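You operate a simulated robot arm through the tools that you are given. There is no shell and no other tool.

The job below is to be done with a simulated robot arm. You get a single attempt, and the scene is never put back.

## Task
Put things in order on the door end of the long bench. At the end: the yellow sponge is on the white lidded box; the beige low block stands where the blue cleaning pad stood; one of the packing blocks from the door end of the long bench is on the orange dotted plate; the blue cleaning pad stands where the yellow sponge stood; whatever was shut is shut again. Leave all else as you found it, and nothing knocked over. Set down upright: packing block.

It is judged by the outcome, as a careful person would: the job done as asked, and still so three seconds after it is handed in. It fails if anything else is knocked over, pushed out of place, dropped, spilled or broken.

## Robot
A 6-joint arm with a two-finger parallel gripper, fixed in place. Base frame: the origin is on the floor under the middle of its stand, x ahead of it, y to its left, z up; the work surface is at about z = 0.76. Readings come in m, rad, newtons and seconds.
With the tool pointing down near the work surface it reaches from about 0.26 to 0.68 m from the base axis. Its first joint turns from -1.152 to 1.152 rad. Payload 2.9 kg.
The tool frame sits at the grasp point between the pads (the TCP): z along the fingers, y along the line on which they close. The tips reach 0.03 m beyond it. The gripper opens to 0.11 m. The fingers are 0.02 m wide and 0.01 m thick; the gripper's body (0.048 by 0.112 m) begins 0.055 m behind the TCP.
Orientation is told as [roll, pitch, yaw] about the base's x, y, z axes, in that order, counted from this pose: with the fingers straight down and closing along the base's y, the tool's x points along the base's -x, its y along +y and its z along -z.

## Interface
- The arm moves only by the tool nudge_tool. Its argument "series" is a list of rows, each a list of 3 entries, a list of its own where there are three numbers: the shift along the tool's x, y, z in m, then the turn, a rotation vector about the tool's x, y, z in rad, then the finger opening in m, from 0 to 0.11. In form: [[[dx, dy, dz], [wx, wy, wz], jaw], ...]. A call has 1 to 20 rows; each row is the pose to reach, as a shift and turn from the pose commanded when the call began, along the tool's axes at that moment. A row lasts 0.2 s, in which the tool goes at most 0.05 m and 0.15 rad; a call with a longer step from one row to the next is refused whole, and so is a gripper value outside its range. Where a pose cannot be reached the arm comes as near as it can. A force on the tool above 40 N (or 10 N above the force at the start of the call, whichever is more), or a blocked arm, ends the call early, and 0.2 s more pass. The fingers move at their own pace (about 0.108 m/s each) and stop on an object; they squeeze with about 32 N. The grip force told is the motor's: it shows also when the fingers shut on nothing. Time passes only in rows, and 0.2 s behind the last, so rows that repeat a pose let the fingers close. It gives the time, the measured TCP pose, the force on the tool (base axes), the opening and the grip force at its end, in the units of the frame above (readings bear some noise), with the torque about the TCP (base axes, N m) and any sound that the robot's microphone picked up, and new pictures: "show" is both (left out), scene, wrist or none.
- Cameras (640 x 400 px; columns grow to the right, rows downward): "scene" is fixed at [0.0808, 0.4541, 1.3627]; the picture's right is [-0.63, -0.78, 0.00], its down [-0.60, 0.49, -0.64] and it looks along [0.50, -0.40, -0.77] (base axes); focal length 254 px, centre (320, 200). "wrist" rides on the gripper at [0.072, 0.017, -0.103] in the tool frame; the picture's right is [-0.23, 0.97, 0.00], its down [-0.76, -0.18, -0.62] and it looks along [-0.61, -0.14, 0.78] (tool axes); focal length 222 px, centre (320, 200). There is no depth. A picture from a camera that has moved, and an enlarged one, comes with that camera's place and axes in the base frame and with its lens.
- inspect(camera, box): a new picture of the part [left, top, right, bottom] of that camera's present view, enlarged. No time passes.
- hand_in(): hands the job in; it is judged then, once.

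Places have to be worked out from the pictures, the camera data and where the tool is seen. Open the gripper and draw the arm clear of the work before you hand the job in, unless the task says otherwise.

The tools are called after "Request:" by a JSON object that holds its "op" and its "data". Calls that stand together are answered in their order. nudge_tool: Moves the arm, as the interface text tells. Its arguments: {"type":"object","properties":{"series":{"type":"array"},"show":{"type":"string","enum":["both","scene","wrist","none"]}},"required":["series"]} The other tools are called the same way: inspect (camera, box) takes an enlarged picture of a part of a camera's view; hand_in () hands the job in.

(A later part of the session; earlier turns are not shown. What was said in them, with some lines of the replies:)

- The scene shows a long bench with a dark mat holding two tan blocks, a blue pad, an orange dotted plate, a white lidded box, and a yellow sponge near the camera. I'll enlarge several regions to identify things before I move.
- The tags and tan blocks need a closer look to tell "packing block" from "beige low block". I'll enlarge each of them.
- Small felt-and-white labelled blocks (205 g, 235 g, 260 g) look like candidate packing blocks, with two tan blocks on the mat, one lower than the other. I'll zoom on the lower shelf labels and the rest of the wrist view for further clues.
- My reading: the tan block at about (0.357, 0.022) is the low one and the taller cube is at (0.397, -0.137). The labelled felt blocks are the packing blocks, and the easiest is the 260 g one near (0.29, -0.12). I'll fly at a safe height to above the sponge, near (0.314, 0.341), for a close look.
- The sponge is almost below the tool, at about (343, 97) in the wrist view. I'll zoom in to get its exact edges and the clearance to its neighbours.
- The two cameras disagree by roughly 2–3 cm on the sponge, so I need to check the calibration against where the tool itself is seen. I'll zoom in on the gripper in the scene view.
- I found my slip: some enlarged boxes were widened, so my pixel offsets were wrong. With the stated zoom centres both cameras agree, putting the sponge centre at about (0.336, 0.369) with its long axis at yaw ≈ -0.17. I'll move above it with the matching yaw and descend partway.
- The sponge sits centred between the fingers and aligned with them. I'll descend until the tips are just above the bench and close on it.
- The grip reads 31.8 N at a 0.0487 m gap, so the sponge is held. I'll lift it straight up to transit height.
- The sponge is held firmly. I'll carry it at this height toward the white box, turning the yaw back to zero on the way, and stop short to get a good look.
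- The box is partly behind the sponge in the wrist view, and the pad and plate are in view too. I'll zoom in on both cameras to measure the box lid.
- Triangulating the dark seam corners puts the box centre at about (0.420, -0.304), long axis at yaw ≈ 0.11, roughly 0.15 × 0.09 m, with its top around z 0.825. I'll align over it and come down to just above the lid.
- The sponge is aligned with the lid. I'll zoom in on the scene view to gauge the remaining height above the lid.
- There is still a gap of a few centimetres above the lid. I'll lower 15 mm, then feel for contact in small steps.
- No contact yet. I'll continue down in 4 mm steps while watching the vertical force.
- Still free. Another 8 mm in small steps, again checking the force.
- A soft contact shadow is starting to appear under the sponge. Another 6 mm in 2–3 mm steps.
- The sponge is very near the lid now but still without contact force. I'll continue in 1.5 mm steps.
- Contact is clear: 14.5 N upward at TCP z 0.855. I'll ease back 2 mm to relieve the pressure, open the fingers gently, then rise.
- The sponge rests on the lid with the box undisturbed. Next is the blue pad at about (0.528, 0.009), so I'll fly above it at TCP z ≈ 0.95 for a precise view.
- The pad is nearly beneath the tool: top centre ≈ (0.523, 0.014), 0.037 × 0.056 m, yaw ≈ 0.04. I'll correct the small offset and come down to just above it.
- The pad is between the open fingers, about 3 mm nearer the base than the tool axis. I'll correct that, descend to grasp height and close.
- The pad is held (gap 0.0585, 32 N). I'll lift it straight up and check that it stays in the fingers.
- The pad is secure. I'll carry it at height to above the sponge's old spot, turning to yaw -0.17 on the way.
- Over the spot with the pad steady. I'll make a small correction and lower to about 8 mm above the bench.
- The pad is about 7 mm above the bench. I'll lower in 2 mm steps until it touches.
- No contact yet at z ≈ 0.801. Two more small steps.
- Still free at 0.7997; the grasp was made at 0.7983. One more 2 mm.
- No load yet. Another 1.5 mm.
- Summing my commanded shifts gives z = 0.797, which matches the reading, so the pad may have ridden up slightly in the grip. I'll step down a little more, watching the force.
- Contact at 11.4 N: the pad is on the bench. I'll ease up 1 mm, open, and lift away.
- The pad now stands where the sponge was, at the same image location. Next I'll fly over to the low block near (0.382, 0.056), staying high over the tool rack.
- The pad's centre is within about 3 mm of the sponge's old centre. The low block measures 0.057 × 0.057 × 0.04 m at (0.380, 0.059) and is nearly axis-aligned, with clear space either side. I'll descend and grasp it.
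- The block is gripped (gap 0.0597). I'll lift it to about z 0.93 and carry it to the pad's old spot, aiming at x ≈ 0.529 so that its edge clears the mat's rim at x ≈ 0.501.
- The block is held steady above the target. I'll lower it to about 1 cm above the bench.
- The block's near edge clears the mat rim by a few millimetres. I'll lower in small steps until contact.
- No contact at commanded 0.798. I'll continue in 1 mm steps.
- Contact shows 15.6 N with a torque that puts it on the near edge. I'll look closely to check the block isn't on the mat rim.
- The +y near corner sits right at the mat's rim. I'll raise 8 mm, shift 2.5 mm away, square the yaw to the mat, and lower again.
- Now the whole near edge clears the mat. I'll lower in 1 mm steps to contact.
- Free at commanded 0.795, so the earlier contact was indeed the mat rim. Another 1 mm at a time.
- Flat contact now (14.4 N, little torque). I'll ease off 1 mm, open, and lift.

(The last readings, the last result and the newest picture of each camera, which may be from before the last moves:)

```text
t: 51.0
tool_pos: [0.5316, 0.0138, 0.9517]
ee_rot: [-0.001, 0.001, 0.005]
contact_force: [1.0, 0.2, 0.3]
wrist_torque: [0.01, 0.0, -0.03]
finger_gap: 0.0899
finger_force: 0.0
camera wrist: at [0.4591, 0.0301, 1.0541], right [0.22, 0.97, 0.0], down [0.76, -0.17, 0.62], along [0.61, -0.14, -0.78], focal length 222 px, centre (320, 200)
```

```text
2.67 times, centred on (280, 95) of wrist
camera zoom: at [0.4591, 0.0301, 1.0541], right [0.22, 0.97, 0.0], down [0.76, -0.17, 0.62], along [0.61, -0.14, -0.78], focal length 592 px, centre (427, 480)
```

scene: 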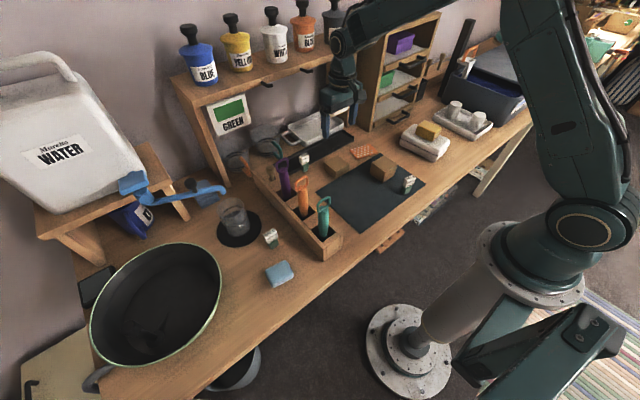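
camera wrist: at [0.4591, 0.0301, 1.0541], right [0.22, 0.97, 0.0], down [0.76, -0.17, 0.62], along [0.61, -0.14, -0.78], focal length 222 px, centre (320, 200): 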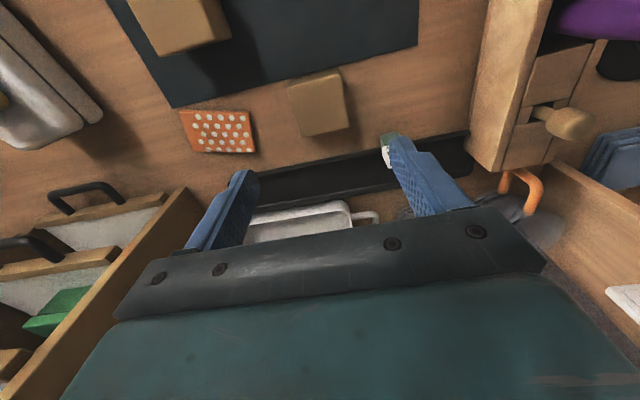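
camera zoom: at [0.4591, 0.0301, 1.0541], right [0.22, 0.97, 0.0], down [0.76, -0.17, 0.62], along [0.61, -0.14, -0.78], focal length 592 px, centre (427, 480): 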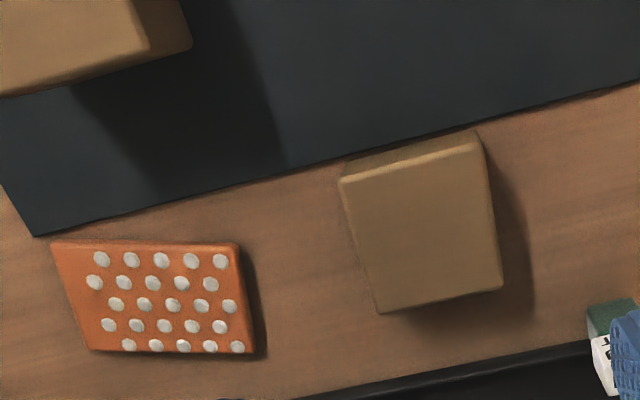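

The low block stands flat where the pad was, clear of the mat. For the packing block I'll use the 260 g felt block, which stands in the open on the mat near (0.322, -0.085). I'll hover above it to measure.

Request:
{"op": "nudge_tool", "data": {"series": [[[0.0344, -0.0165, 0], [0, 0, 0], 0.09], [[0.0689, -0.033, 0], [0, 0, 0], 0.09], [[0.1033, -0.0495, 0], [0, 0, 0], 0.09], [[0.1377, -0.066, 0], [0, 0, 0], 0.09], [[0.1722, -0.0825, 0], [0, 0, 0], 0.09], [[0.2066, -0.099, 0], [0, 0, 0], 0.09], [[0.2066, -0.099, 0], [0, 0, 0], 0.09]], "show": "both"}}

Request:
{"op": "inspect", "data": {"camera": "wrist", "box": [264, 60, 376, 130]}}

Request:
{"op": "inspect", "data": {"camera": "scene", "box": [384, 165, 432, 200]}}

```text
t: 52.6
tool_pos: [0.3241, -0.0849, 0.949]
ee_rot: [-0.001, 0.0, 0.005]
contact_force: [0.1, 0.2, 1.0]
wrist_torque: [0.01, 0.01, 0.02]
finger_gap: 0.0899
finger_force: 0.1
camera wrist: at [0.2516, -0.0696, 1.0517], right [0.22, 0.97, 0.0], down [0.76, -0.17, 0.62], along [0.61, -0.14, -0.78], focal length 222 px, centre (320, 200)
```

scene: 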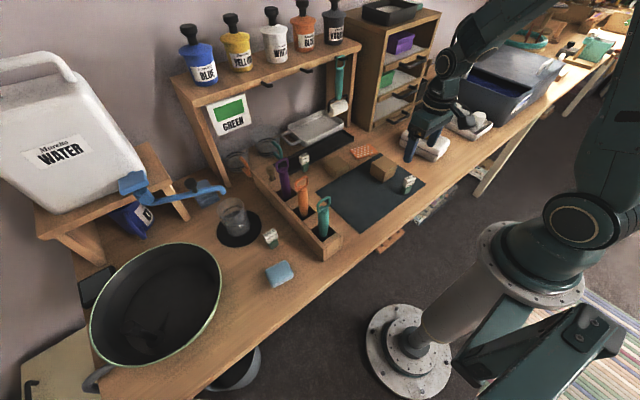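
wrist: 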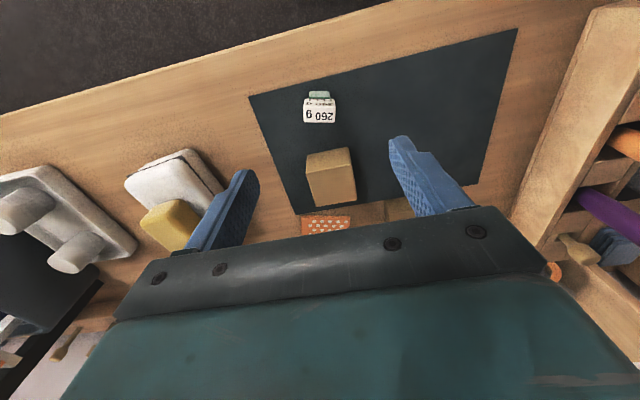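

```text
5.71 times, centred on (320, 95) of wrist
camera zoom: at [0.2516, -0.0696, 1.0517], right [0.22, 0.97, 0.0], down [0.76, -0.17, 0.62], along [0.61, -0.14, -0.78], focal length 1269 px, centre (320, 800)
```

zoom: 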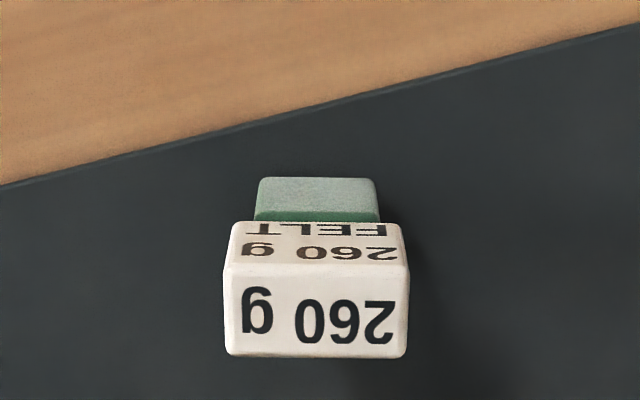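

```text
11.43 times, centred on (408, 182) of scene
camera zoom: at [0.0808, 0.4541, 1.3627], right [-0.63, -0.78, 0.0], down [-0.6, 0.49, -0.64], along [0.5, -0.4, -0.77], focal length 2903 px, centre (-686, 400)
```

zoom: 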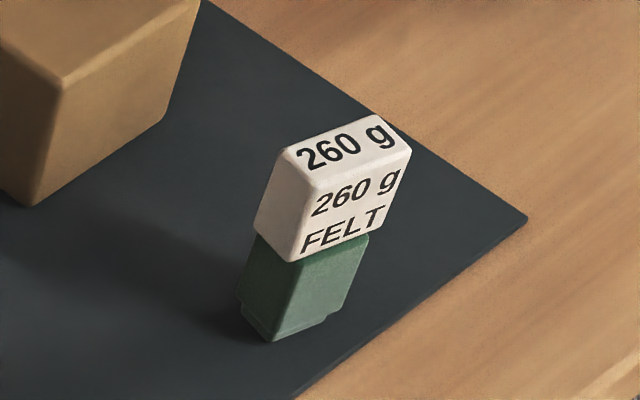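

The 260 g block measures about 0.031 × 0.015 m at the cap and 0.064 m tall, centred near (0.322, -0.087) at yaw ≈ -0.23, which happens to match the plate's yaw. I'll align with it and descend to just above its top.

Request:
{"op": "nudge_tool", "data": {"series": [[[0.0012, -0.0009, 0.02], [0, 0, 0.12], 0.08], [[0.0023, -0.0018, 0.045], [0, 0, 0.235], 0.08], [[0.0023, -0.0018, 0.07], [0, 0, 0.235], 0.08], [[0.0023, -0.0018, 0.08], [0, 0, 0.235], 0.08], [[0.0023, -0.0018, 0.08], [0, 0, 0.235], 0.08]], "show": "wrist"}}

Request:
{"op": "inspect", "data": {"camera": "wrist", "box": [240, 80, 400, 180]}}

Request:
{"op": "inspect", "data": {"camera": "scene", "box": [368, 130, 448, 200]}}

```text
t: 53.8
tool_pos: [0.3226, -0.0888, 0.8688]
ee_rot: [-0.001, -0.001, -0.23]
contact_force: [0.6, 0.0, -0.8]
wrist_torque: [0.0, 0.03, 0.0]
finger_gap: 0.0801
finger_force: 0.1
camera wrist: at [0.2565, -0.0558, 0.9726], right [0.44, 0.9, 0.0], down [0.7, -0.35, 0.62], along [0.56, -0.28, -0.78], focal length 222 px, centre (320, 200)
```

wrist: 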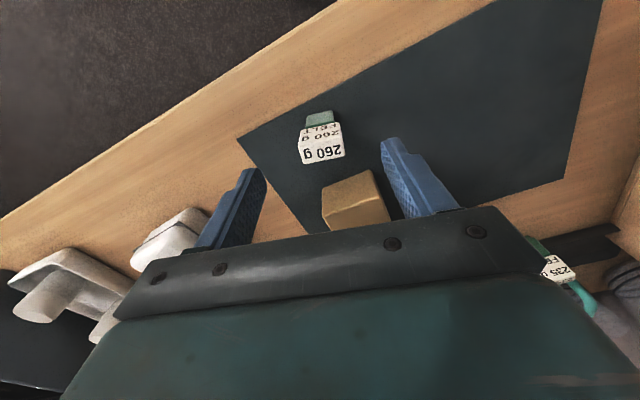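

```text
4.00 times, centred on (320, 130) of wrist
camera zoom: at [0.2565, -0.0558, 0.9726], right [0.44, 0.9, 0.0], down [0.7, -0.35, 0.62], along [0.56, -0.28, -0.78], focal length 888 px, centre (320, 480)
```

zoom: 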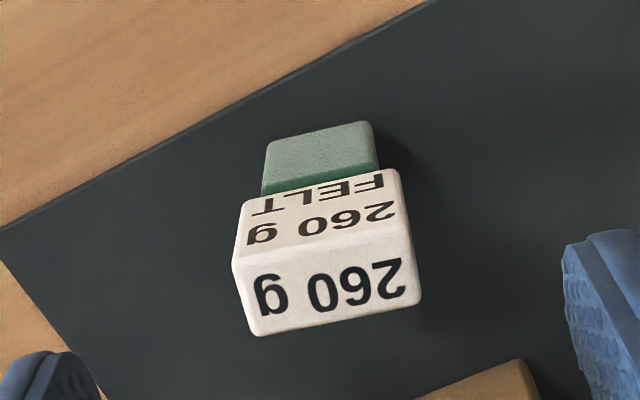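

```text
5.71 times, centred on (408, 165) of scene
camera zoom: at [0.0808, 0.4541, 1.3627], right [-0.63, -0.78, 0.0], down [-0.6, 0.49, -0.64], along [0.5, -0.4, -0.77], focal length 1451 px, centre (-183, 400)
```

zoom: 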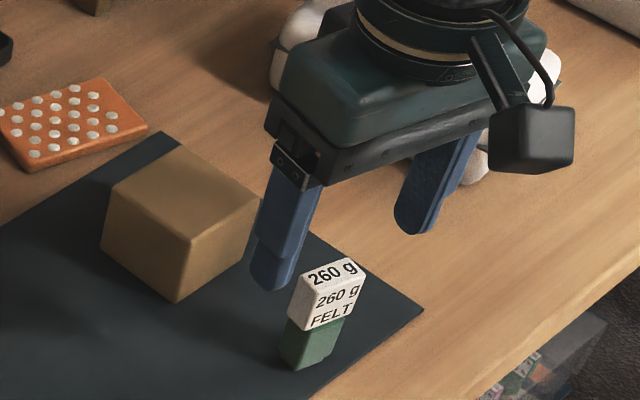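

The block is centred between the fingers within about 2–3 mm and aligned. I'll correct that, lower to grip the white cap at TCP z ≈ 0.81, and close in gentle stages.

Request:
{"op": "nudge_tool", "data": {"series": [[[0.0025, 0.001, 0.02], [0, 0, 0], 0.08], [[0.0025, 0.001, 0.04], [0, 0, 0], 0.08], [[0.0025, 0.001, 0.0595], [0, 0, 0], 0.07], [[0.0025, 0.001, 0.0595], [0, 0, 0], 0.055], [[0.0025, 0.001, 0.0595], [0, 0, 0], 0.045], [[0.0025, 0.001, 0.0595], [0, 0, 0], 0.04]], "show": "wrist"}}

Request:
{"op": "inspect", "data": {"camera": "wrist", "box": [240, 100, 400, 220]}}

Request:
{"op": "inspect", "data": {"camera": "scene", "box": [368, 130, 448, 200]}}

```text
t: 55.2
tool_pos: [0.3191, -0.0855, 0.8116]
ee_rot: [0.0, 0.001, -0.231]
contact_force: [-0.5, 0.0, 0.2]
wrist_torque: [0.0, 0.0, -0.04]
finger_gap: 0.04
finger_force: 0.1
camera wrist: at [0.2538, -0.054, 0.9148], right [0.44, 0.9, 0.0], down [0.7, -0.35, 0.62], along [0.56, -0.28, -0.78], focal length 222 px, centre (320, 200)
```

wrist: 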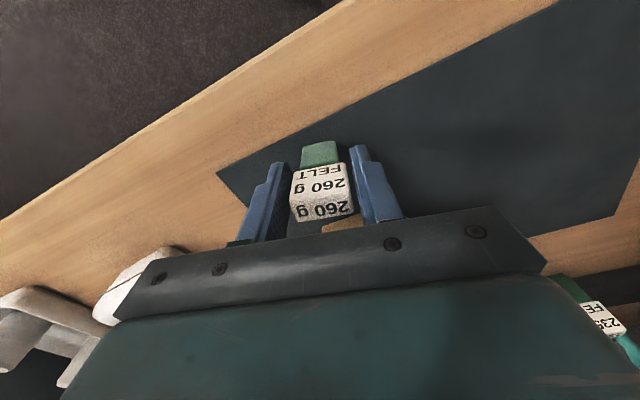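

```text
3.33 times, centred on (320, 160) of wrist
camera zoom: at [0.2538, -0.054, 0.9148], right [0.44, 0.9, 0.0], down [0.7, -0.35, 0.62], along [0.56, -0.28, -0.78], focal length 740 px, centre (320, 333)
```

zoom: 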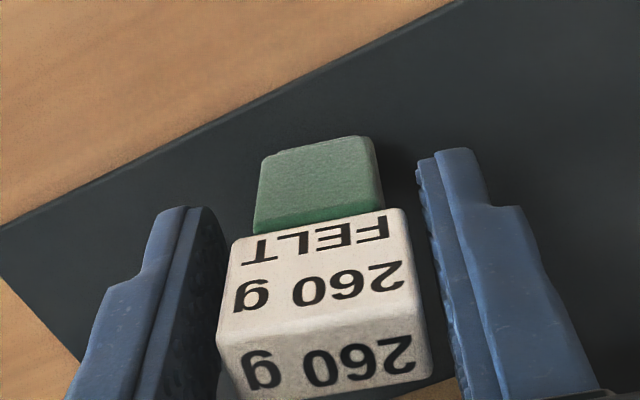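

```text
5.71 times, centred on (408, 165) of scene
camera zoom: at [0.0808, 0.4541, 1.3627], right [-0.63, -0.78, 0.0], down [-0.6, 0.49, -0.64], along [0.5, -0.4, -0.77], focal length 1451 px, centre (-183, 400)
```

zoom: 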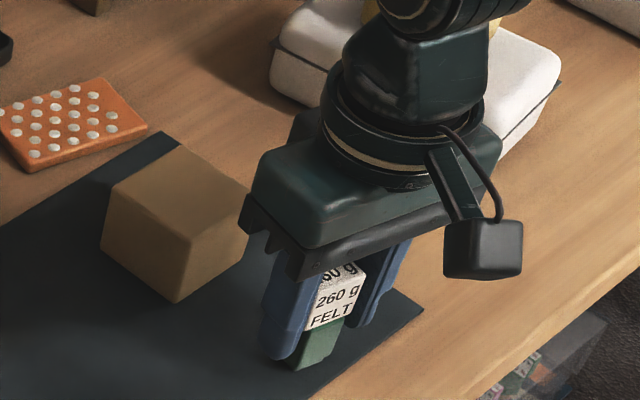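

The cap is centred between the fingers. I'll close on it in stages.

Request:
{"op": "nudge_tool", "data": {"series": [[[0, 0, 0], [0, 0, 0], 0.036], [[0, 0, 0], [0, 0, 0], 0.033], [[0, 0, 0], [0, 0, 0], 0.03], [[0, 0, 0], [0, 0, 0], 0.025], [[0, 0, 0], [0, 0, 0], 0.015], [[0, 0, 0], [0, 0, 0], 0.015]], "show": "wrist"}}

Request:
{"op": "inspect", "data": {"camera": "wrist", "box": [240, 100, 400, 220]}}

```text
t: 56.6
tool_pos: [0.3182, -0.085, 0.8111]
ee_rot: [0.001, 0.0, -0.231]
contact_force: [-0.5, -1.4, 1.6]
wrist_torque: [0.0, 0.01, 0.01]
finger_gap: 0.0312
finger_force: 31.9
camera wrist: at [0.2538, -0.054, 0.9148], right [0.44, 0.9, 0.0], down [0.7, -0.35, 0.62], along [0.56, -0.28, -0.78], focal length 222 px, centre (320, 200)
```

wrist: 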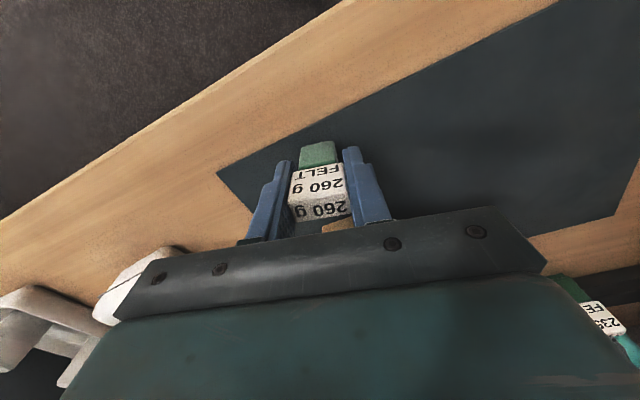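

```text
3.33 times, centred on (320, 160) of wrist
camera zoom: at [0.2538, -0.054, 0.9148], right [0.44, 0.9, 0.0], down [0.7, -0.35, 0.62], along [0.56, -0.28, -0.78], focal length 740 px, centre (320, 333)
```

zoom: 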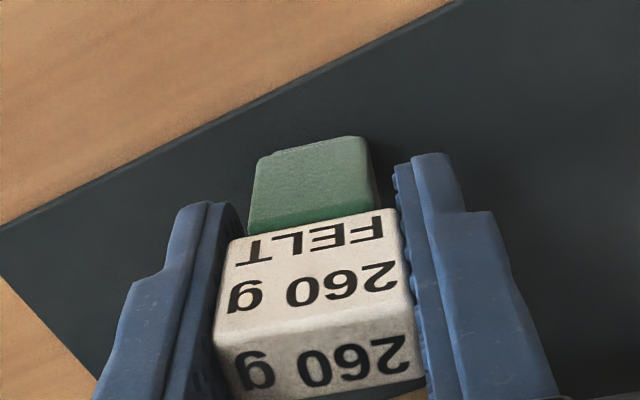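

The block is gripped at 0.0312 m with 32 N. I'll lift it and carry it upright over the plate, centred at (0.540, -0.125).

Request:
{"op": "nudge_tool", "data": {"series": [[[0, 0, -0.015], [0, 0, 0], 0.015], [[0, 0, -0.05], [0, 0, 0], 0.015], [[0, 0, -0.095], [0, 0, 0], 0.015], [[0, 0, -0.14], [0, 0, 0], 0.015], [[-0.0371, 0.002, -0.14], [0, 0, 0], 0.015], [[-0.0742, 0.0039, -0.14], [0, 0, 0], 0.015], [[-0.1113, 0.0059, -0.14], [0, 0, 0], 0.015], [[-0.1483, 0.0079, -0.14], [0, 0, 0], 0.015], [[-0.1854, 0.0098, -0.14], [0, 0, 0], 0.015], [[-0.2225, 0.0118, -0.14], [0, 0, 0], 0.015], [[-0.2225, 0.0118, -0.14], [0, 0, 0], 0.015]], "show": "both"}}

Request:
{"op": "inspect", "data": {"camera": "scene", "box": [320, 90, 400, 170]}}

Request:
{"op": "inspect", "data": {"camera": "wrist", "box": [240, 90, 400, 220]}}

```text
t: 59.0
tool_pos: [0.5412, -0.1245, 0.9509]
ee_rot: [0.0, 0.003, -0.23]
contact_force: [0.4, 0.2, -0.2]
wrist_torque: [0.02, 0.0, 0.0]
finger_gap: 0.0311
finger_force: 31.9
camera wrist: at [0.4758, -0.0925, 1.0543], right [0.44, 0.9, 0.0], down [0.7, -0.35, 0.62], along [0.56, -0.28, -0.78], focal length 222 px, centre (320, 200)
```

scene: 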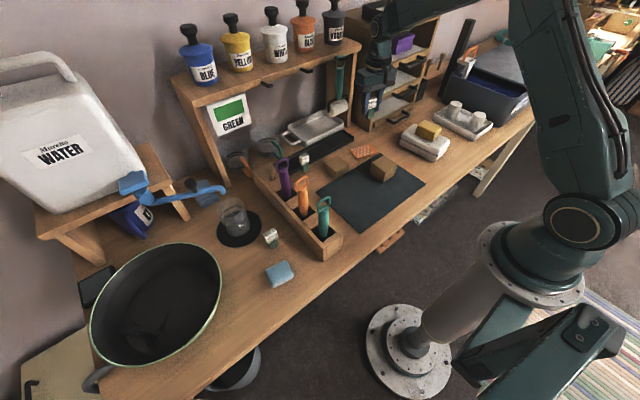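
wrist: 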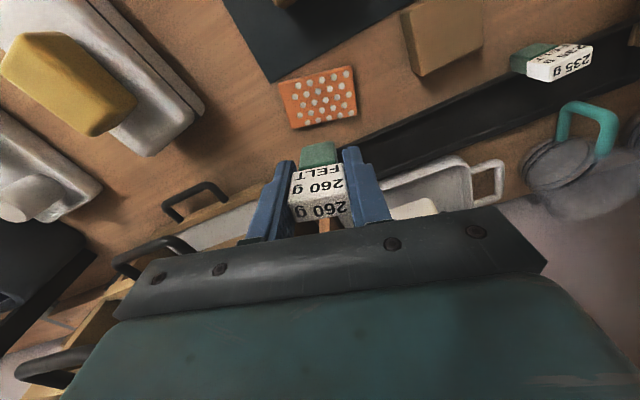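

```text
5.00 times, centred on (360, 130) of scene
camera zoom: at [0.0808, 0.4541, 1.3627], right [-0.63, -0.78, 0.0], down [-0.6, 0.49, -0.64], along [0.5, -0.4, -0.77], focal length 1270 px, centre (120, 550)
```

zoom: 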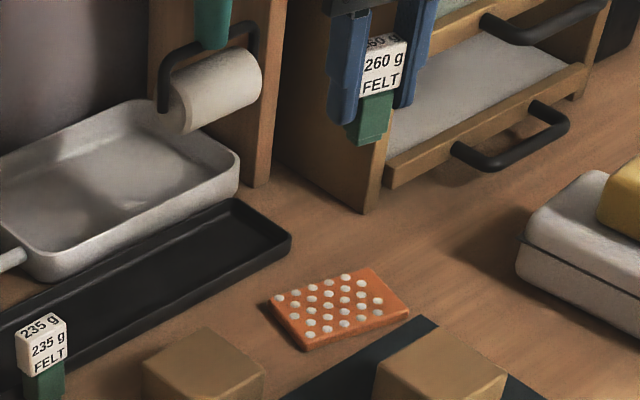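

```text
3.08 times, centred on (320, 155) of wrist
camera zoom: at [0.4758, -0.0925, 1.0543], right [0.44, 0.9, 0.0], down [0.7, -0.35, 0.62], along [0.56, -0.28, -0.78], focal length 684 px, centre (320, 338)
```

zoom: 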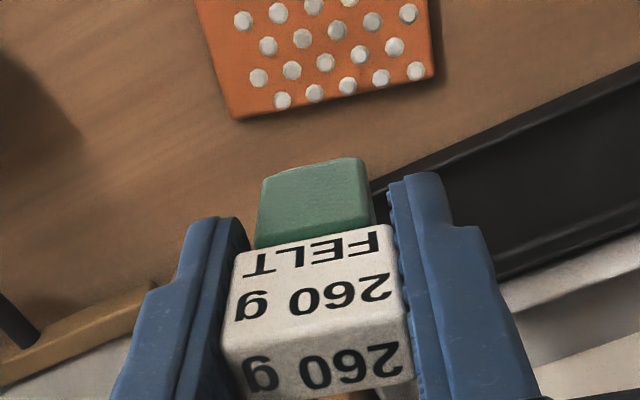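

The block hangs upright and the plate centre is nearly on the tool axis (within about 3 mm). I'll nudge 3 mm toward the base and descend to a couple of centimetres above the plate.

Request:
{"op": "nudge_tool", "data": {"series": [[[0.003, 0, 0.035], [0, 0, 0], 0.015], [[0.003, 0, 0.075], [0, 0, 0], 0.015], [[0.003, 0, 0.105], [0, 0, 0], 0.015], [[0.003, 0, 0.115], [0, 0, 0], 0.015], [[0.003, 0, 0.115], [0, 0, 0], 0.015]], "show": "both"}}

Request:
{"op": "inspect", "data": {"camera": "scene", "box": [320, 100, 400, 180]}}

Request:
{"op": "inspect", "data": {"camera": "wrist", "box": [240, 90, 400, 220]}}

```text
t: 60.2
tool_pos: [0.5383, -0.124, 0.8362]
ee_rot: [0.001, 0.0, -0.231]
contact_force: [-0.9, -0.4, -0.7]
wrist_torque: [0.01, 0.01, 0.01]
finger_gap: 0.0311
finger_force: 31.9
camera wrist: at [0.4712, -0.0934, 0.9397], right [0.44, 0.9, 0.0], down [0.7, -0.35, 0.62], along [0.56, -0.28, -0.78], focal length 222 px, centre (320, 200)
```

scene: 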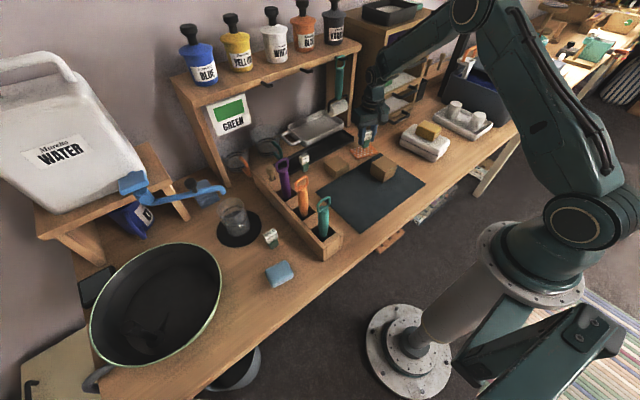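
wrist: 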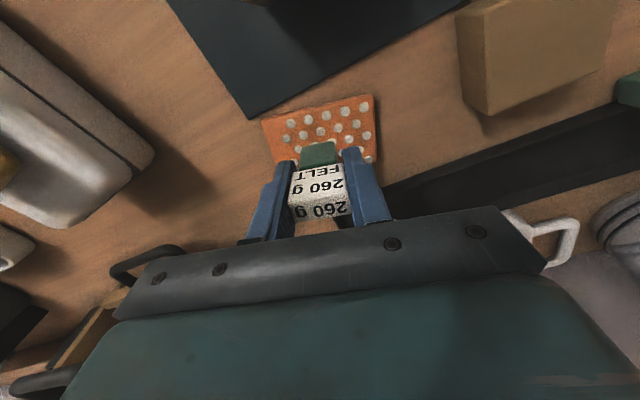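

```text
5.00 times, centred on (360, 140) of scene
camera zoom: at [0.0808, 0.4541, 1.3627], right [-0.63, -0.78, 0.0], down [-0.6, 0.49, -0.64], along [0.5, -0.4, -0.77], focal length 1270 px, centre (120, 500)
```

zoom: 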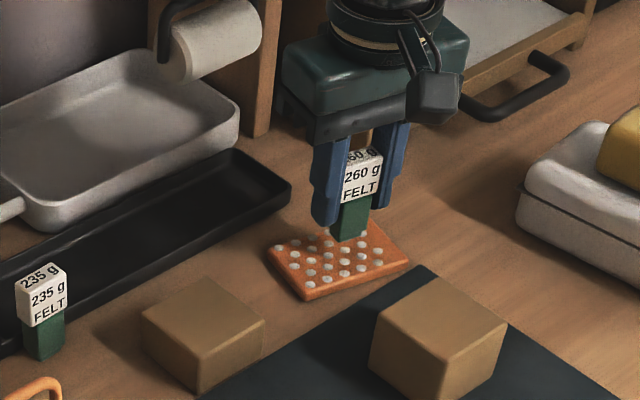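

```text
3.08 times, centred on (320, 155) of wrist
camera zoom: at [0.4712, -0.0934, 0.9397], right [0.44, 0.9, 0.0], down [0.7, -0.35, 0.62], along [0.56, -0.28, -0.78], focal length 684 px, centre (320, 338)
```

zoom: 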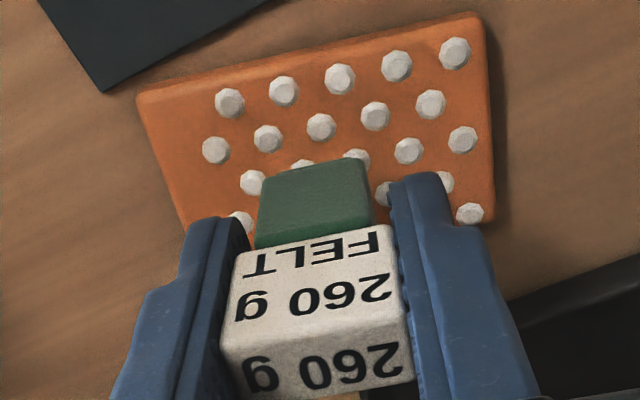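

The tool axis now falls on the plate's centre. I want to see whether the dots are raised bumps, so I'll zoom in on the plate.

Request:
{"op": "inspect", "data": {"camera": "scene", "box": [348, 142, 380, 162]}}

Request:
{"op": "inspect", "data": {"camera": "wrist", "box": [255, 85, 395, 175]}}

```text
16.00 times, centred on (364, 152) of scene
camera zoom: at [0.0808, 0.4541, 1.3627], right [-0.63, -0.78, 0.0], down [-0.6, 0.49, -0.64], along [0.5, -0.4, -0.77], focal length 4064 px, centre (-384, 968)
```

zoom: 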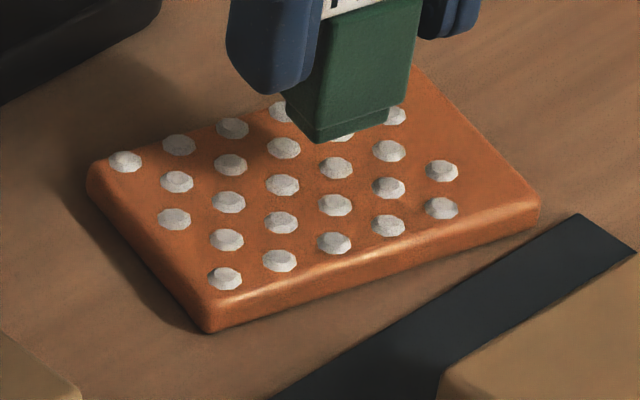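

```text
4.44 times, centred on (325, 130) of wrist
camera zoom: at [0.4712, -0.0934, 0.9397], right [0.44, 0.9, 0.0], down [0.7, -0.35, 0.62], along [0.56, -0.28, -0.78], focal length 987 px, centre (298, 511)
```

zoom: 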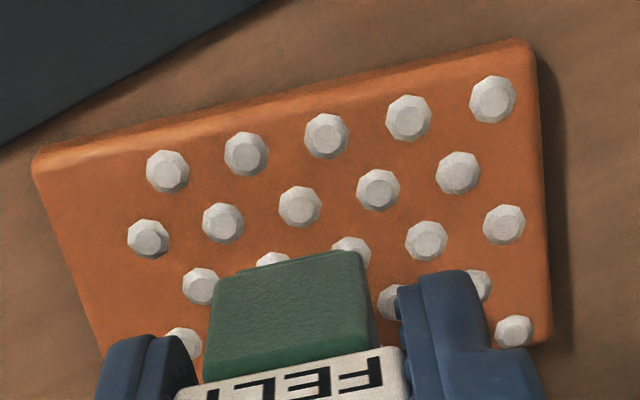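

The dots are low raised bumps in a staggered grid (14 mm pitch, rows 11 mm apart). To rest steadily on three of them I'd like the base about 5 mm nearer and 3.5 mm to +y, so I'll shift and come down closer to check.

Request:
{"op": "nudge_tool", "data": {"series": [[[0.0025, 0.0018, 0.003], [0, 0, 0], 0.015], [[0.005, 0.0035, 0.008], [0, 0, 0], 0.015], [[0.005, 0.0035, 0.011], [0, 0, 0], 0.015], [[0.005, 0.0035, 0.011], [0, 0, 0], 0.015]], "show": "wrist"}}

Request:
{"op": "inspect", "data": {"camera": "scene", "box": [348, 142, 380, 162]}}

Request:
{"op": "inspect", "data": {"camera": "wrist", "box": [255, 95, 395, 185]}}

```text
t: 61.2
tool_pos: [0.5319, -0.1221, 0.8241]
ee_rot: [0.0, 0.0, -0.229]
contact_force: [-1.1, -0.3, 0.2]
wrist_torque: [0.0, 0.02, 0.02]
finger_gap: 0.0313
finger_force: 32.0
camera wrist: at [0.4669, -0.0894, 0.9279], right [0.44, 0.9, 0.0], down [0.7, -0.35, 0.62], along [0.56, -0.28, -0.78], focal length 222 px, centre (320, 200)
```

wrist: 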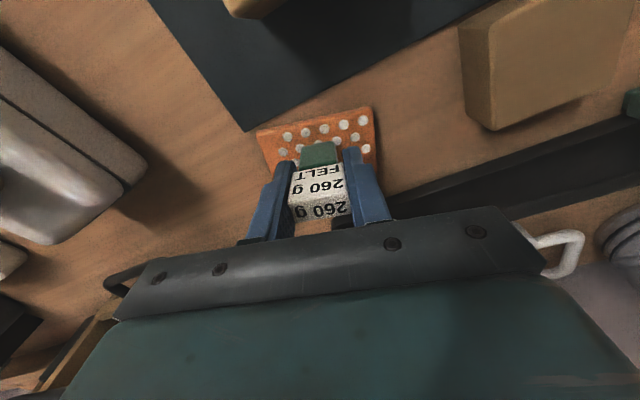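

```text
16.00 times, centred on (364, 152) of scene
camera zoom: at [0.0808, 0.4541, 1.3627], right [-0.63, -0.78, 0.0], down [-0.6, 0.49, -0.64], along [0.5, -0.4, -0.77], focal length 4064 px, centre (-384, 968)
```

zoom: 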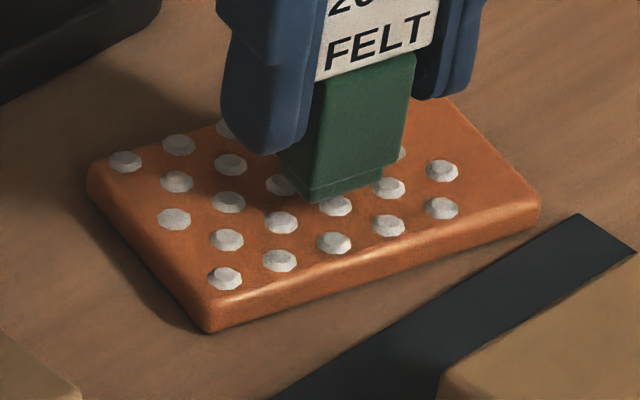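

```text
4.44 times, centred on (325, 140) of wrist
camera zoom: at [0.4669, -0.0894, 0.9279], right [0.44, 0.9, 0.0], down [0.7, -0.35, 0.62], along [0.56, -0.28, -0.78], focal length 987 px, centre (298, 467)
```

zoom: 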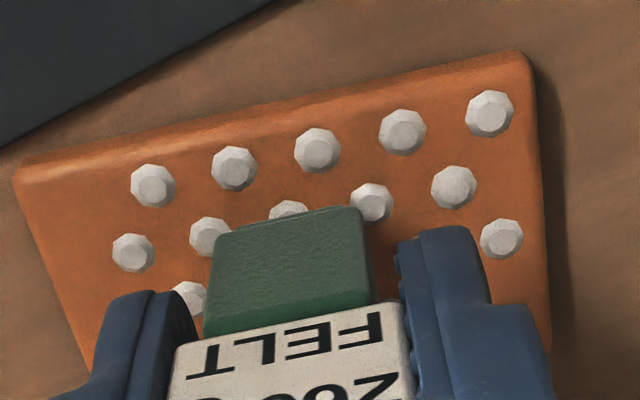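

Both views now put the base's centre at the intended spot, straddling three bumps. I'll lower in 1–1.5 mm steps until contact.

Request:
{"op": "nudge_tool", "data": {"series": [[[0, 0, 0.001], [0, 0, 0], 0.015], [[0, 0, 0.002], [0, 0, 0], 0.015], [[0, 0, 0.002], [0, 0, 0], 0.015]], "show": "none"}}

```text
t: 62.0
tool_pos: [0.5325, -0.1193, 0.8229]
ee_rot: [-0.001, 0.0, -0.23]
contact_force: [0.9, 0.2, 0.1]
wrist_torque: [0.03, 0.02, 0.01]
finger_gap: 0.0314
finger_force: 32.6
```

No contact at commanded 0.822. Down another 2 mm.

Request:
{"op": "nudge_tool", "data": {"series": [[[0, 0, 0.001], [0, 0, 0], 0.015], [[0, 0, 0.002], [0, 0, 0], 0.015], [[0, 0, 0.002], [0, 0, 0], 0.015]], "show": "none"}}

```text
t: 62.8
tool_pos: [0.5326, -0.12, 0.8204]
ee_rot: [-0.001, 0.002, -0.231]
contact_force: [0.0, 0.5, -1.5]
wrist_torque: [-0.01, 0.0, 0.0]
finger_gap: 0.0314
finger_force: 31.7
```

Still free. Another 2 mm, same step size.

Request:
{"op": "nudge_tool", "data": {"series": [[[0, 0, 0.001], [0, 0, 0], 0.015], [[0, 0, 0.002], [0, 0, 0], 0.015], [[0, 0, 0.002], [0, 0, 0], 0.015]], "show": "none"}}

Request:
{"op": "inspect", "data": {"camera": "scene", "box": [348, 142, 380, 162]}}

```text
t: 63.6
tool_pos: [0.5328, -0.1208, 0.8201]
ee_rot: [0.001, -0.001, -0.231]
contact_force: [-0.2, -0.6, 0.4]
wrist_torque: [-0.03, -0.01, 0.0]
finger_gap: 0.0314
finger_force: 31.9
```

```text
16.00 times, centred on (364, 152) of scene
camera zoom: at [0.0808, 0.4541, 1.3627], right [-0.63, -0.78, 0.0], down [-0.6, 0.49, -0.64], along [0.5, -0.4, -0.77], focal length 4064 px, centre (-384, 968)
```

zoom: 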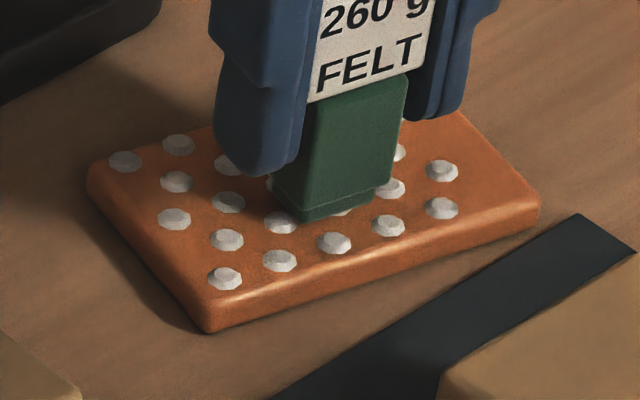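

Commanded z is 0.818 and the base is nearly on the bumps. One more millimetre at a time.

Request:
{"op": "nudge_tool", "data": {"series": [[[0, 0, 0.001], [0, 0, 0], 0.015], [[0, 0, 0.001], [0, 0, 0], 0.015]], "show": "none"}}

```text
t: 64.2
tool_pos: [0.534, -0.1206, 0.8182]
ee_rot: [0.0, -0.002, -0.231]
contact_force: [0.0, 0.4, 5.7]
wrist_torque: [0.06, 0.05, 0.03]
finger_gap: 0.0313
finger_force: 31.8
```

First contact: 5.7 N with little torque. I'll press half a millimetre more to confirm that it seats squarely.

Request:
{"op": "nudge_tool", "data": {"series": [[[0, 0, 0.0005], [0, 0, 0], 0.015], [[0, 0, 0.0005], [0, 0, 0], 0.015]], "show": "wrist"}}

Request:
{"op": "inspect", "data": {"camera": "scene", "box": [348, 142, 380, 162]}}

Request:
{"op": "inspect", "data": {"camera": "wrist", "box": [255, 95, 395, 185]}}

```text
t: 64.8
tool_pos: [0.5345, -0.1212, 0.8186]
ee_rot: [0.0, -0.001, -0.231]
contact_force: [-3.8, 2.0, 17.5]
wrist_torque: [0.12, 0.22, -0.01]
finger_gap: 0.0313
finger_force: 32.1
camera wrist: at [0.4673, -0.0886, 0.9214], right [0.44, 0.9, 0.0], down [0.7, -0.35, 0.62], along [0.56, -0.28, -0.78], focal length 222 px, centre (320, 200)
```

wrist: 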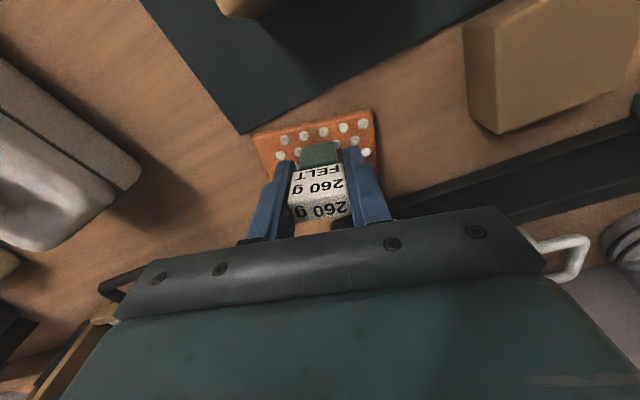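

```text
16.00 times, centred on (364, 152) of scene
camera zoom: at [0.0805, 0.4542, 1.3627], right [-0.63, -0.78, 0.0], down [-0.6, 0.49, -0.64], along [0.5, -0.4, -0.77], focal length 4064 px, centre (-384, 968)
```

zoom: 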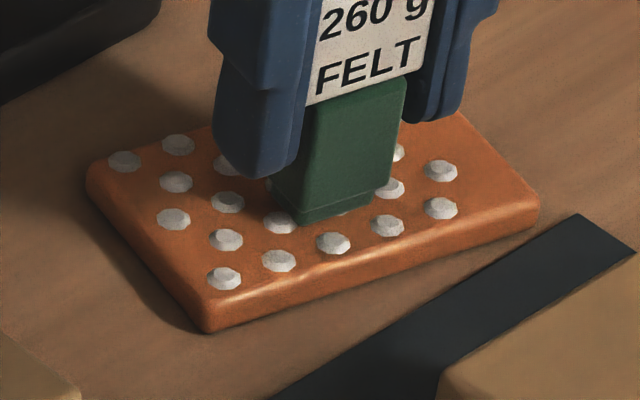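

```text
4.44 times, centred on (325, 140) of wrist
camera zoom: at [0.4673, -0.0886, 0.9214], right [0.44, 0.9, 0.0], down [0.7, -0.35, 0.62], along [0.56, -0.28, -0.78], focal length 987 px, centre (298, 467)
```

zoom: 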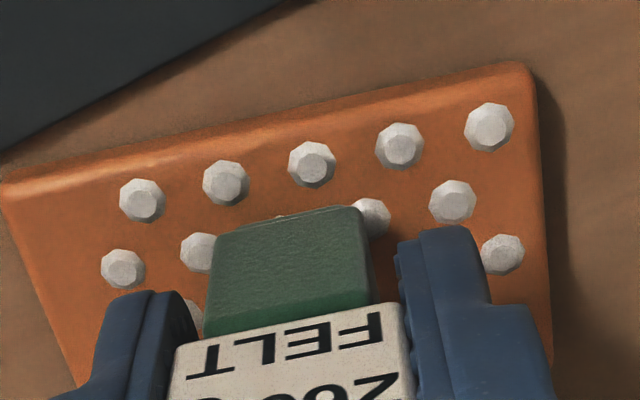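

The load is centred within about 2 mm of the tool axis (17.5 N), so the block is seated squarely. I'll ease off, then open the fingers slowly and check before rising.

Request:
{"op": "nudge_tool", "data": {"series": [[[0, 0, -0.0008], [0, 0, 0], 0.015], [[0, 0, -0.0008], [0, 0, 0], 0.015], [[0, 0, -0.0008], [0, 0, 0], 0.032], [[0, 0, -0.0008], [0, 0, 0], 0.034], [[0, 0, -0.0008], [0, 0, 0], 0.037], [[0, 0, -0.0008], [0, 0, 0], 0.042], [[0, 0, -0.0008], [0, 0, 0], 0.05], [[0, 0, -0.0008], [0, 0, 0], 0.06], [[0, 0, -0.0008], [0, 0, 0], 0.06]], "show": "wrist"}}

Request:
{"op": "inspect", "data": {"camera": "scene", "box": [340, 130, 388, 160]}}

```text
t: 66.8
tool_pos: [0.5329, -0.1191, 0.8178]
ee_rot: [0.001, 0.0, -0.231]
contact_force: [0.5, 0.1, -0.7]
wrist_torque: [0.0, 0.0, 0.0]
finger_gap: 0.0601
finger_force: 0.1
camera wrist: at [0.4668, -0.0888, 0.921], right [0.44, 0.9, 0.0], down [0.7, -0.35, 0.62], along [0.56, -0.28, -0.78], focal length 222 px, centre (320, 200)
```

wrist: 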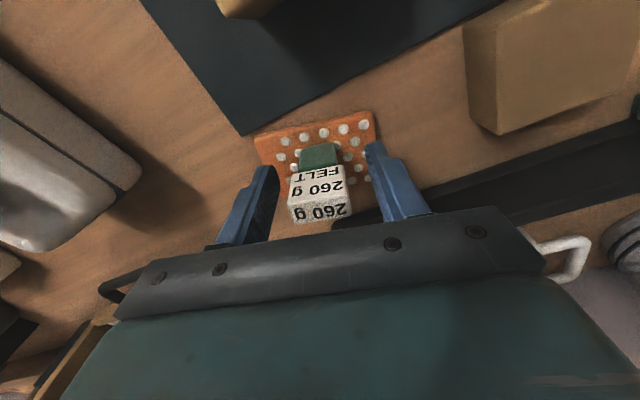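

```text
13.33 times, centred on (364, 145) of scene
camera zoom: at [0.0808, 0.4541, 1.3627], right [-0.63, -0.78, 0.0], down [-0.6, 0.49, -0.64], along [0.5, -0.4, -0.77], focal length 3387 px, centre (-267, 933)
```

zoom: 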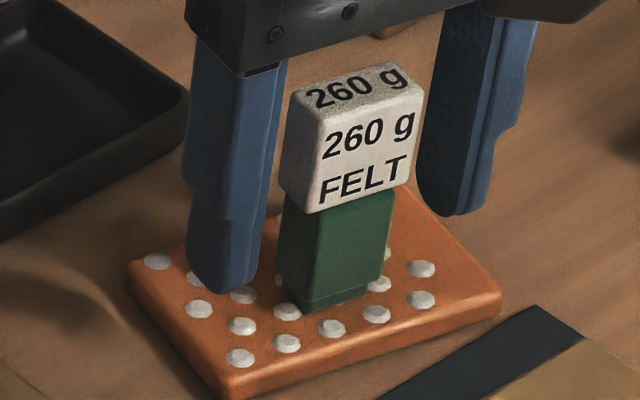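

The block stands upright on the plate with the fingers clear of it. I'll rise straight up to z ≈ 1.03.

Request:
{"op": "nudge_tool", "data": {"series": [[[0, 0, -0.01], [0, 0, 0], 0.07], [[0, 0, -0.03], [0, 0, 0], 0.08], [[0, 0, -0.07], [0, 0, 0], 0.08], [[0, 0, -0.115], [0, 0, 0], 0.08], [[0, 0, -0.16], [0, 0, 0], 0.08], [[0, 0, -0.205], [0, 0, 0], 0.08], [[0, 0, -0.205], [0, 0, 0], 0.08]], "show": "both"}}

Request:
{"op": "inspect", "data": {"camera": "scene", "box": [288, 120, 432, 210]}}

```text
t: 68.4
tool_pos: [0.5336, -0.1198, 1.0246]
ee_rot: [0.001, 0.001, -0.23]
contact_force: [0.0, 0.1, -0.1]
wrist_torque: [-0.02, 0.0, 0.0]
finger_gap: 0.08
finger_force: 0.1
camera wrist: at [0.4673, -0.088, 1.1273], right [0.44, 0.9, 0.0], down [0.7, -0.35, 0.62], along [0.56, -0.28, -0.78], focal length 222 px, centre (320, 200)
```

scene: 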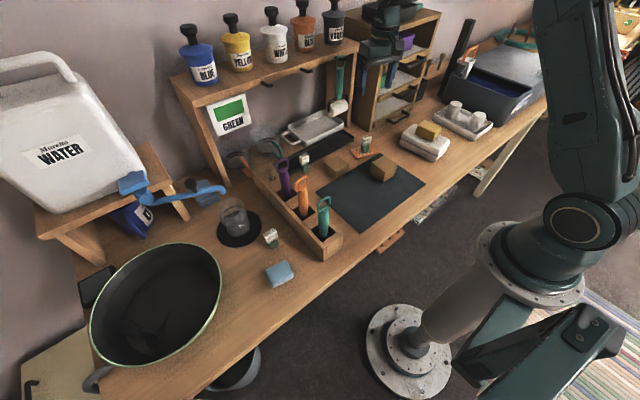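
wrist: 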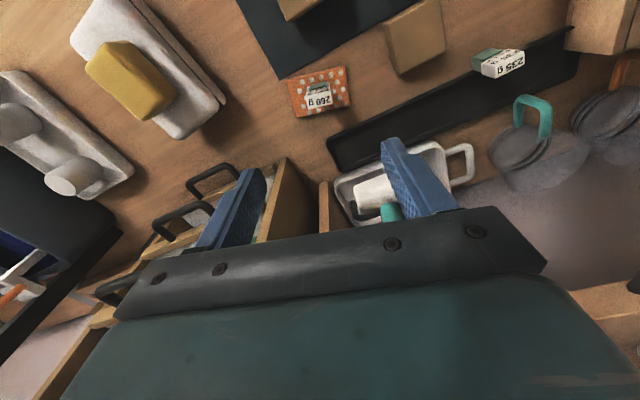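

```text
4.44 times, centred on (360, 165) of scene
camera zoom: at [0.0808, 0.4541, 1.3627], right [-0.63, -0.78, 0.0], down [-0.6, 0.49, -0.64], along [0.5, -0.4, -0.77], focal length 1129 px, centre (142, 356)
```

zoom: 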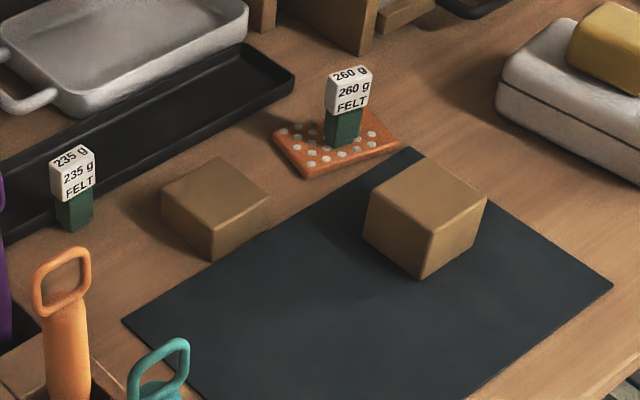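

Everything is in place and the 260 g block stands upright on the plate. I'll draw the arm back to its starting pose with the gripper open and do a final check.

Request:
{"op": "nudge_tool", "data": {"series": [[[0, 0, -0.03], [0, 0, 0], 0.11], [[0.037, -0.0076, -0.04], [0, 0, -0.046], 0.11], [[0.0741, -0.0153, -0.05], [0, 0, -0.092], 0.11], [[0.1111, -0.0229, -0.05], [0, 0, -0.138], 0.11], [[0.1482, -0.0306, -0.05], [0, 0, -0.184], 0.11], [[0.1852, -0.0382, -0.05], [0, 0, -0.23], 0.11], [[0.1852, -0.0382, -0.05], [0, 0, -0.23], 0.11]], "show": "both"}}

Request:
{"op": "inspect", "data": {"camera": "scene", "box": [220, 100, 460, 250]}}

Request:
{"op": "inspect", "data": {"camera": "scene", "box": [200, 180, 360, 300]}}

Request:
{"op": "inspect", "data": {"camera": "wrist", "box": [160, 30, 480, 230]}}

```text
t: 70.0
tool_pos: [0.3447, -0.1199, 1.0754]
ee_rot: [0.0, 0.0, 0.0]
contact_force: [0.0, 0.2, -0.9]
wrist_torque: [0.0, 0.01, 0.0]
finger_gap: 0.1097
finger_force: 0.0
camera wrist: at [0.2717, -0.1025, 1.1785], right [0.23, 0.97, 0.0], down [0.76, -0.18, 0.62], along [0.61, -0.14, -0.78], focal length 222 px, centre (320, 200)
```

scene: 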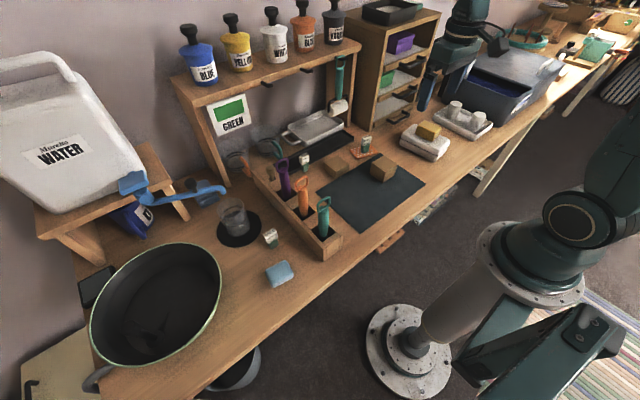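
wrist: 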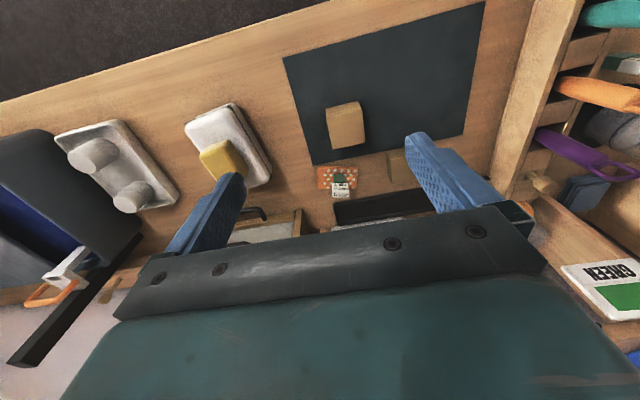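

```text
2.67 times, centred on (340, 175) of scene
camera zoom: at [0.0808, 0.4541, 1.3627], right [-0.63, -0.78, 0.0], down [-0.6, 0.49, -0.64], along [0.5, -0.4, -0.77], focal length 677 px, centre (267, 267)
```

zoom: 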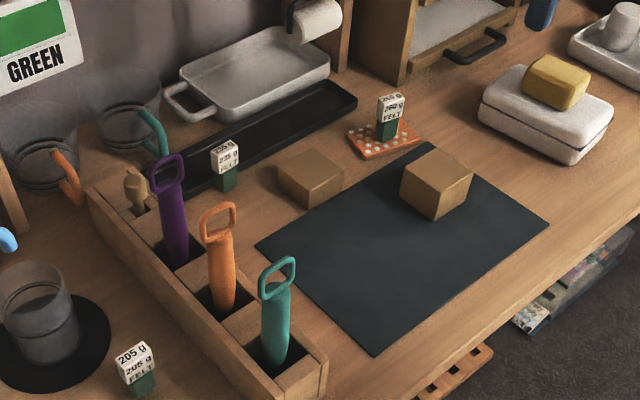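

```text
3.33 times, centred on (280, 240) of scene
camera zoom: at [0.0808, 0.4541, 1.3627], right [-0.63, -0.78, 0.0], down [-0.6, 0.49, -0.64], along [0.5, -0.4, -0.77], focal length 847 px, centre (453, 67)
```

zoom: 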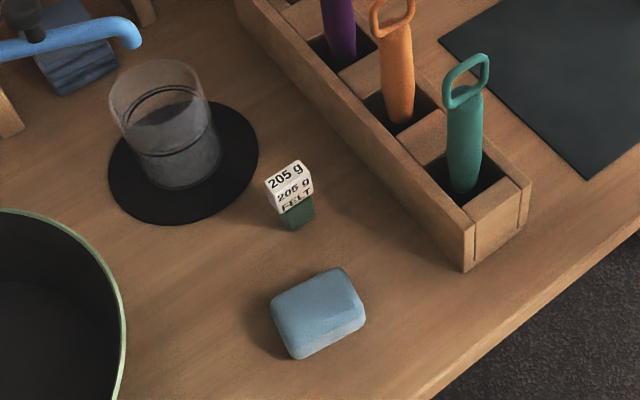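

```text
2.00 times, centred on (320, 130) of wrist
camera zoom: at [0.2717, -0.1025, 1.1785], right [0.23, 0.97, 0.0], down [0.76, -0.18, 0.62], along [0.61, -0.14, -0.78], focal length 444 px, centre (320, 340)
```

zoom: 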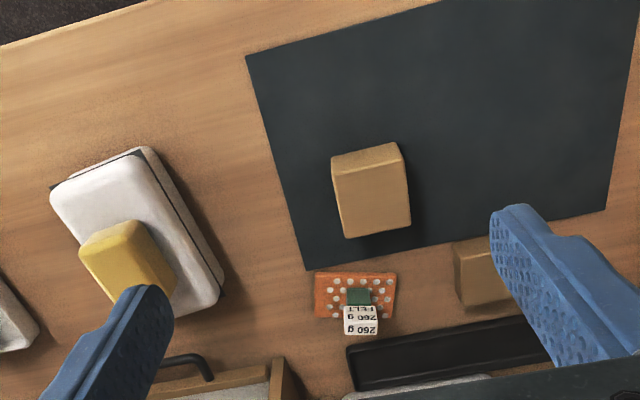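

The final pictures show all of it in place:
- The sponge is on the shut white box.
- The low block is at the pad's old spot.
- The pad is at the sponge's old spot.
- The 260 g packing block stands upright on the dotted plate.

Nothing else has moved, and the arm is clear with the gripper open, so I'm handing in.

Request:
{"op": "hand_in", "data": {}}

```text
The job is handed in.
```

The job is done and handed in; nothing was knocked over or pushed out of place in the final pictures.

- **Yellow sponge:** it rests on the white lidded box, and the lid stayed shut throughout.
- **Blue cleaning pad:** it stands where the sponge stood, about 3 mm from the sponge's old centre by my measurement.
- **Beige low block:** it stands where the pad stood. I set it about 1 cm farther from the base than the pad's centre so its edge would not sit on the rim of the dark mat.
- **Packing block:** I took the labelled felt blocks (205 g, 235 g and 260 g) to be the packing blocks, since nothing in the scene names them. The 260 g one stands upright on the orange dotted plate.
- **Shut things:** I opened nothing, so there was nothing to close again.

The arm is back near its starting position with the gripper open.
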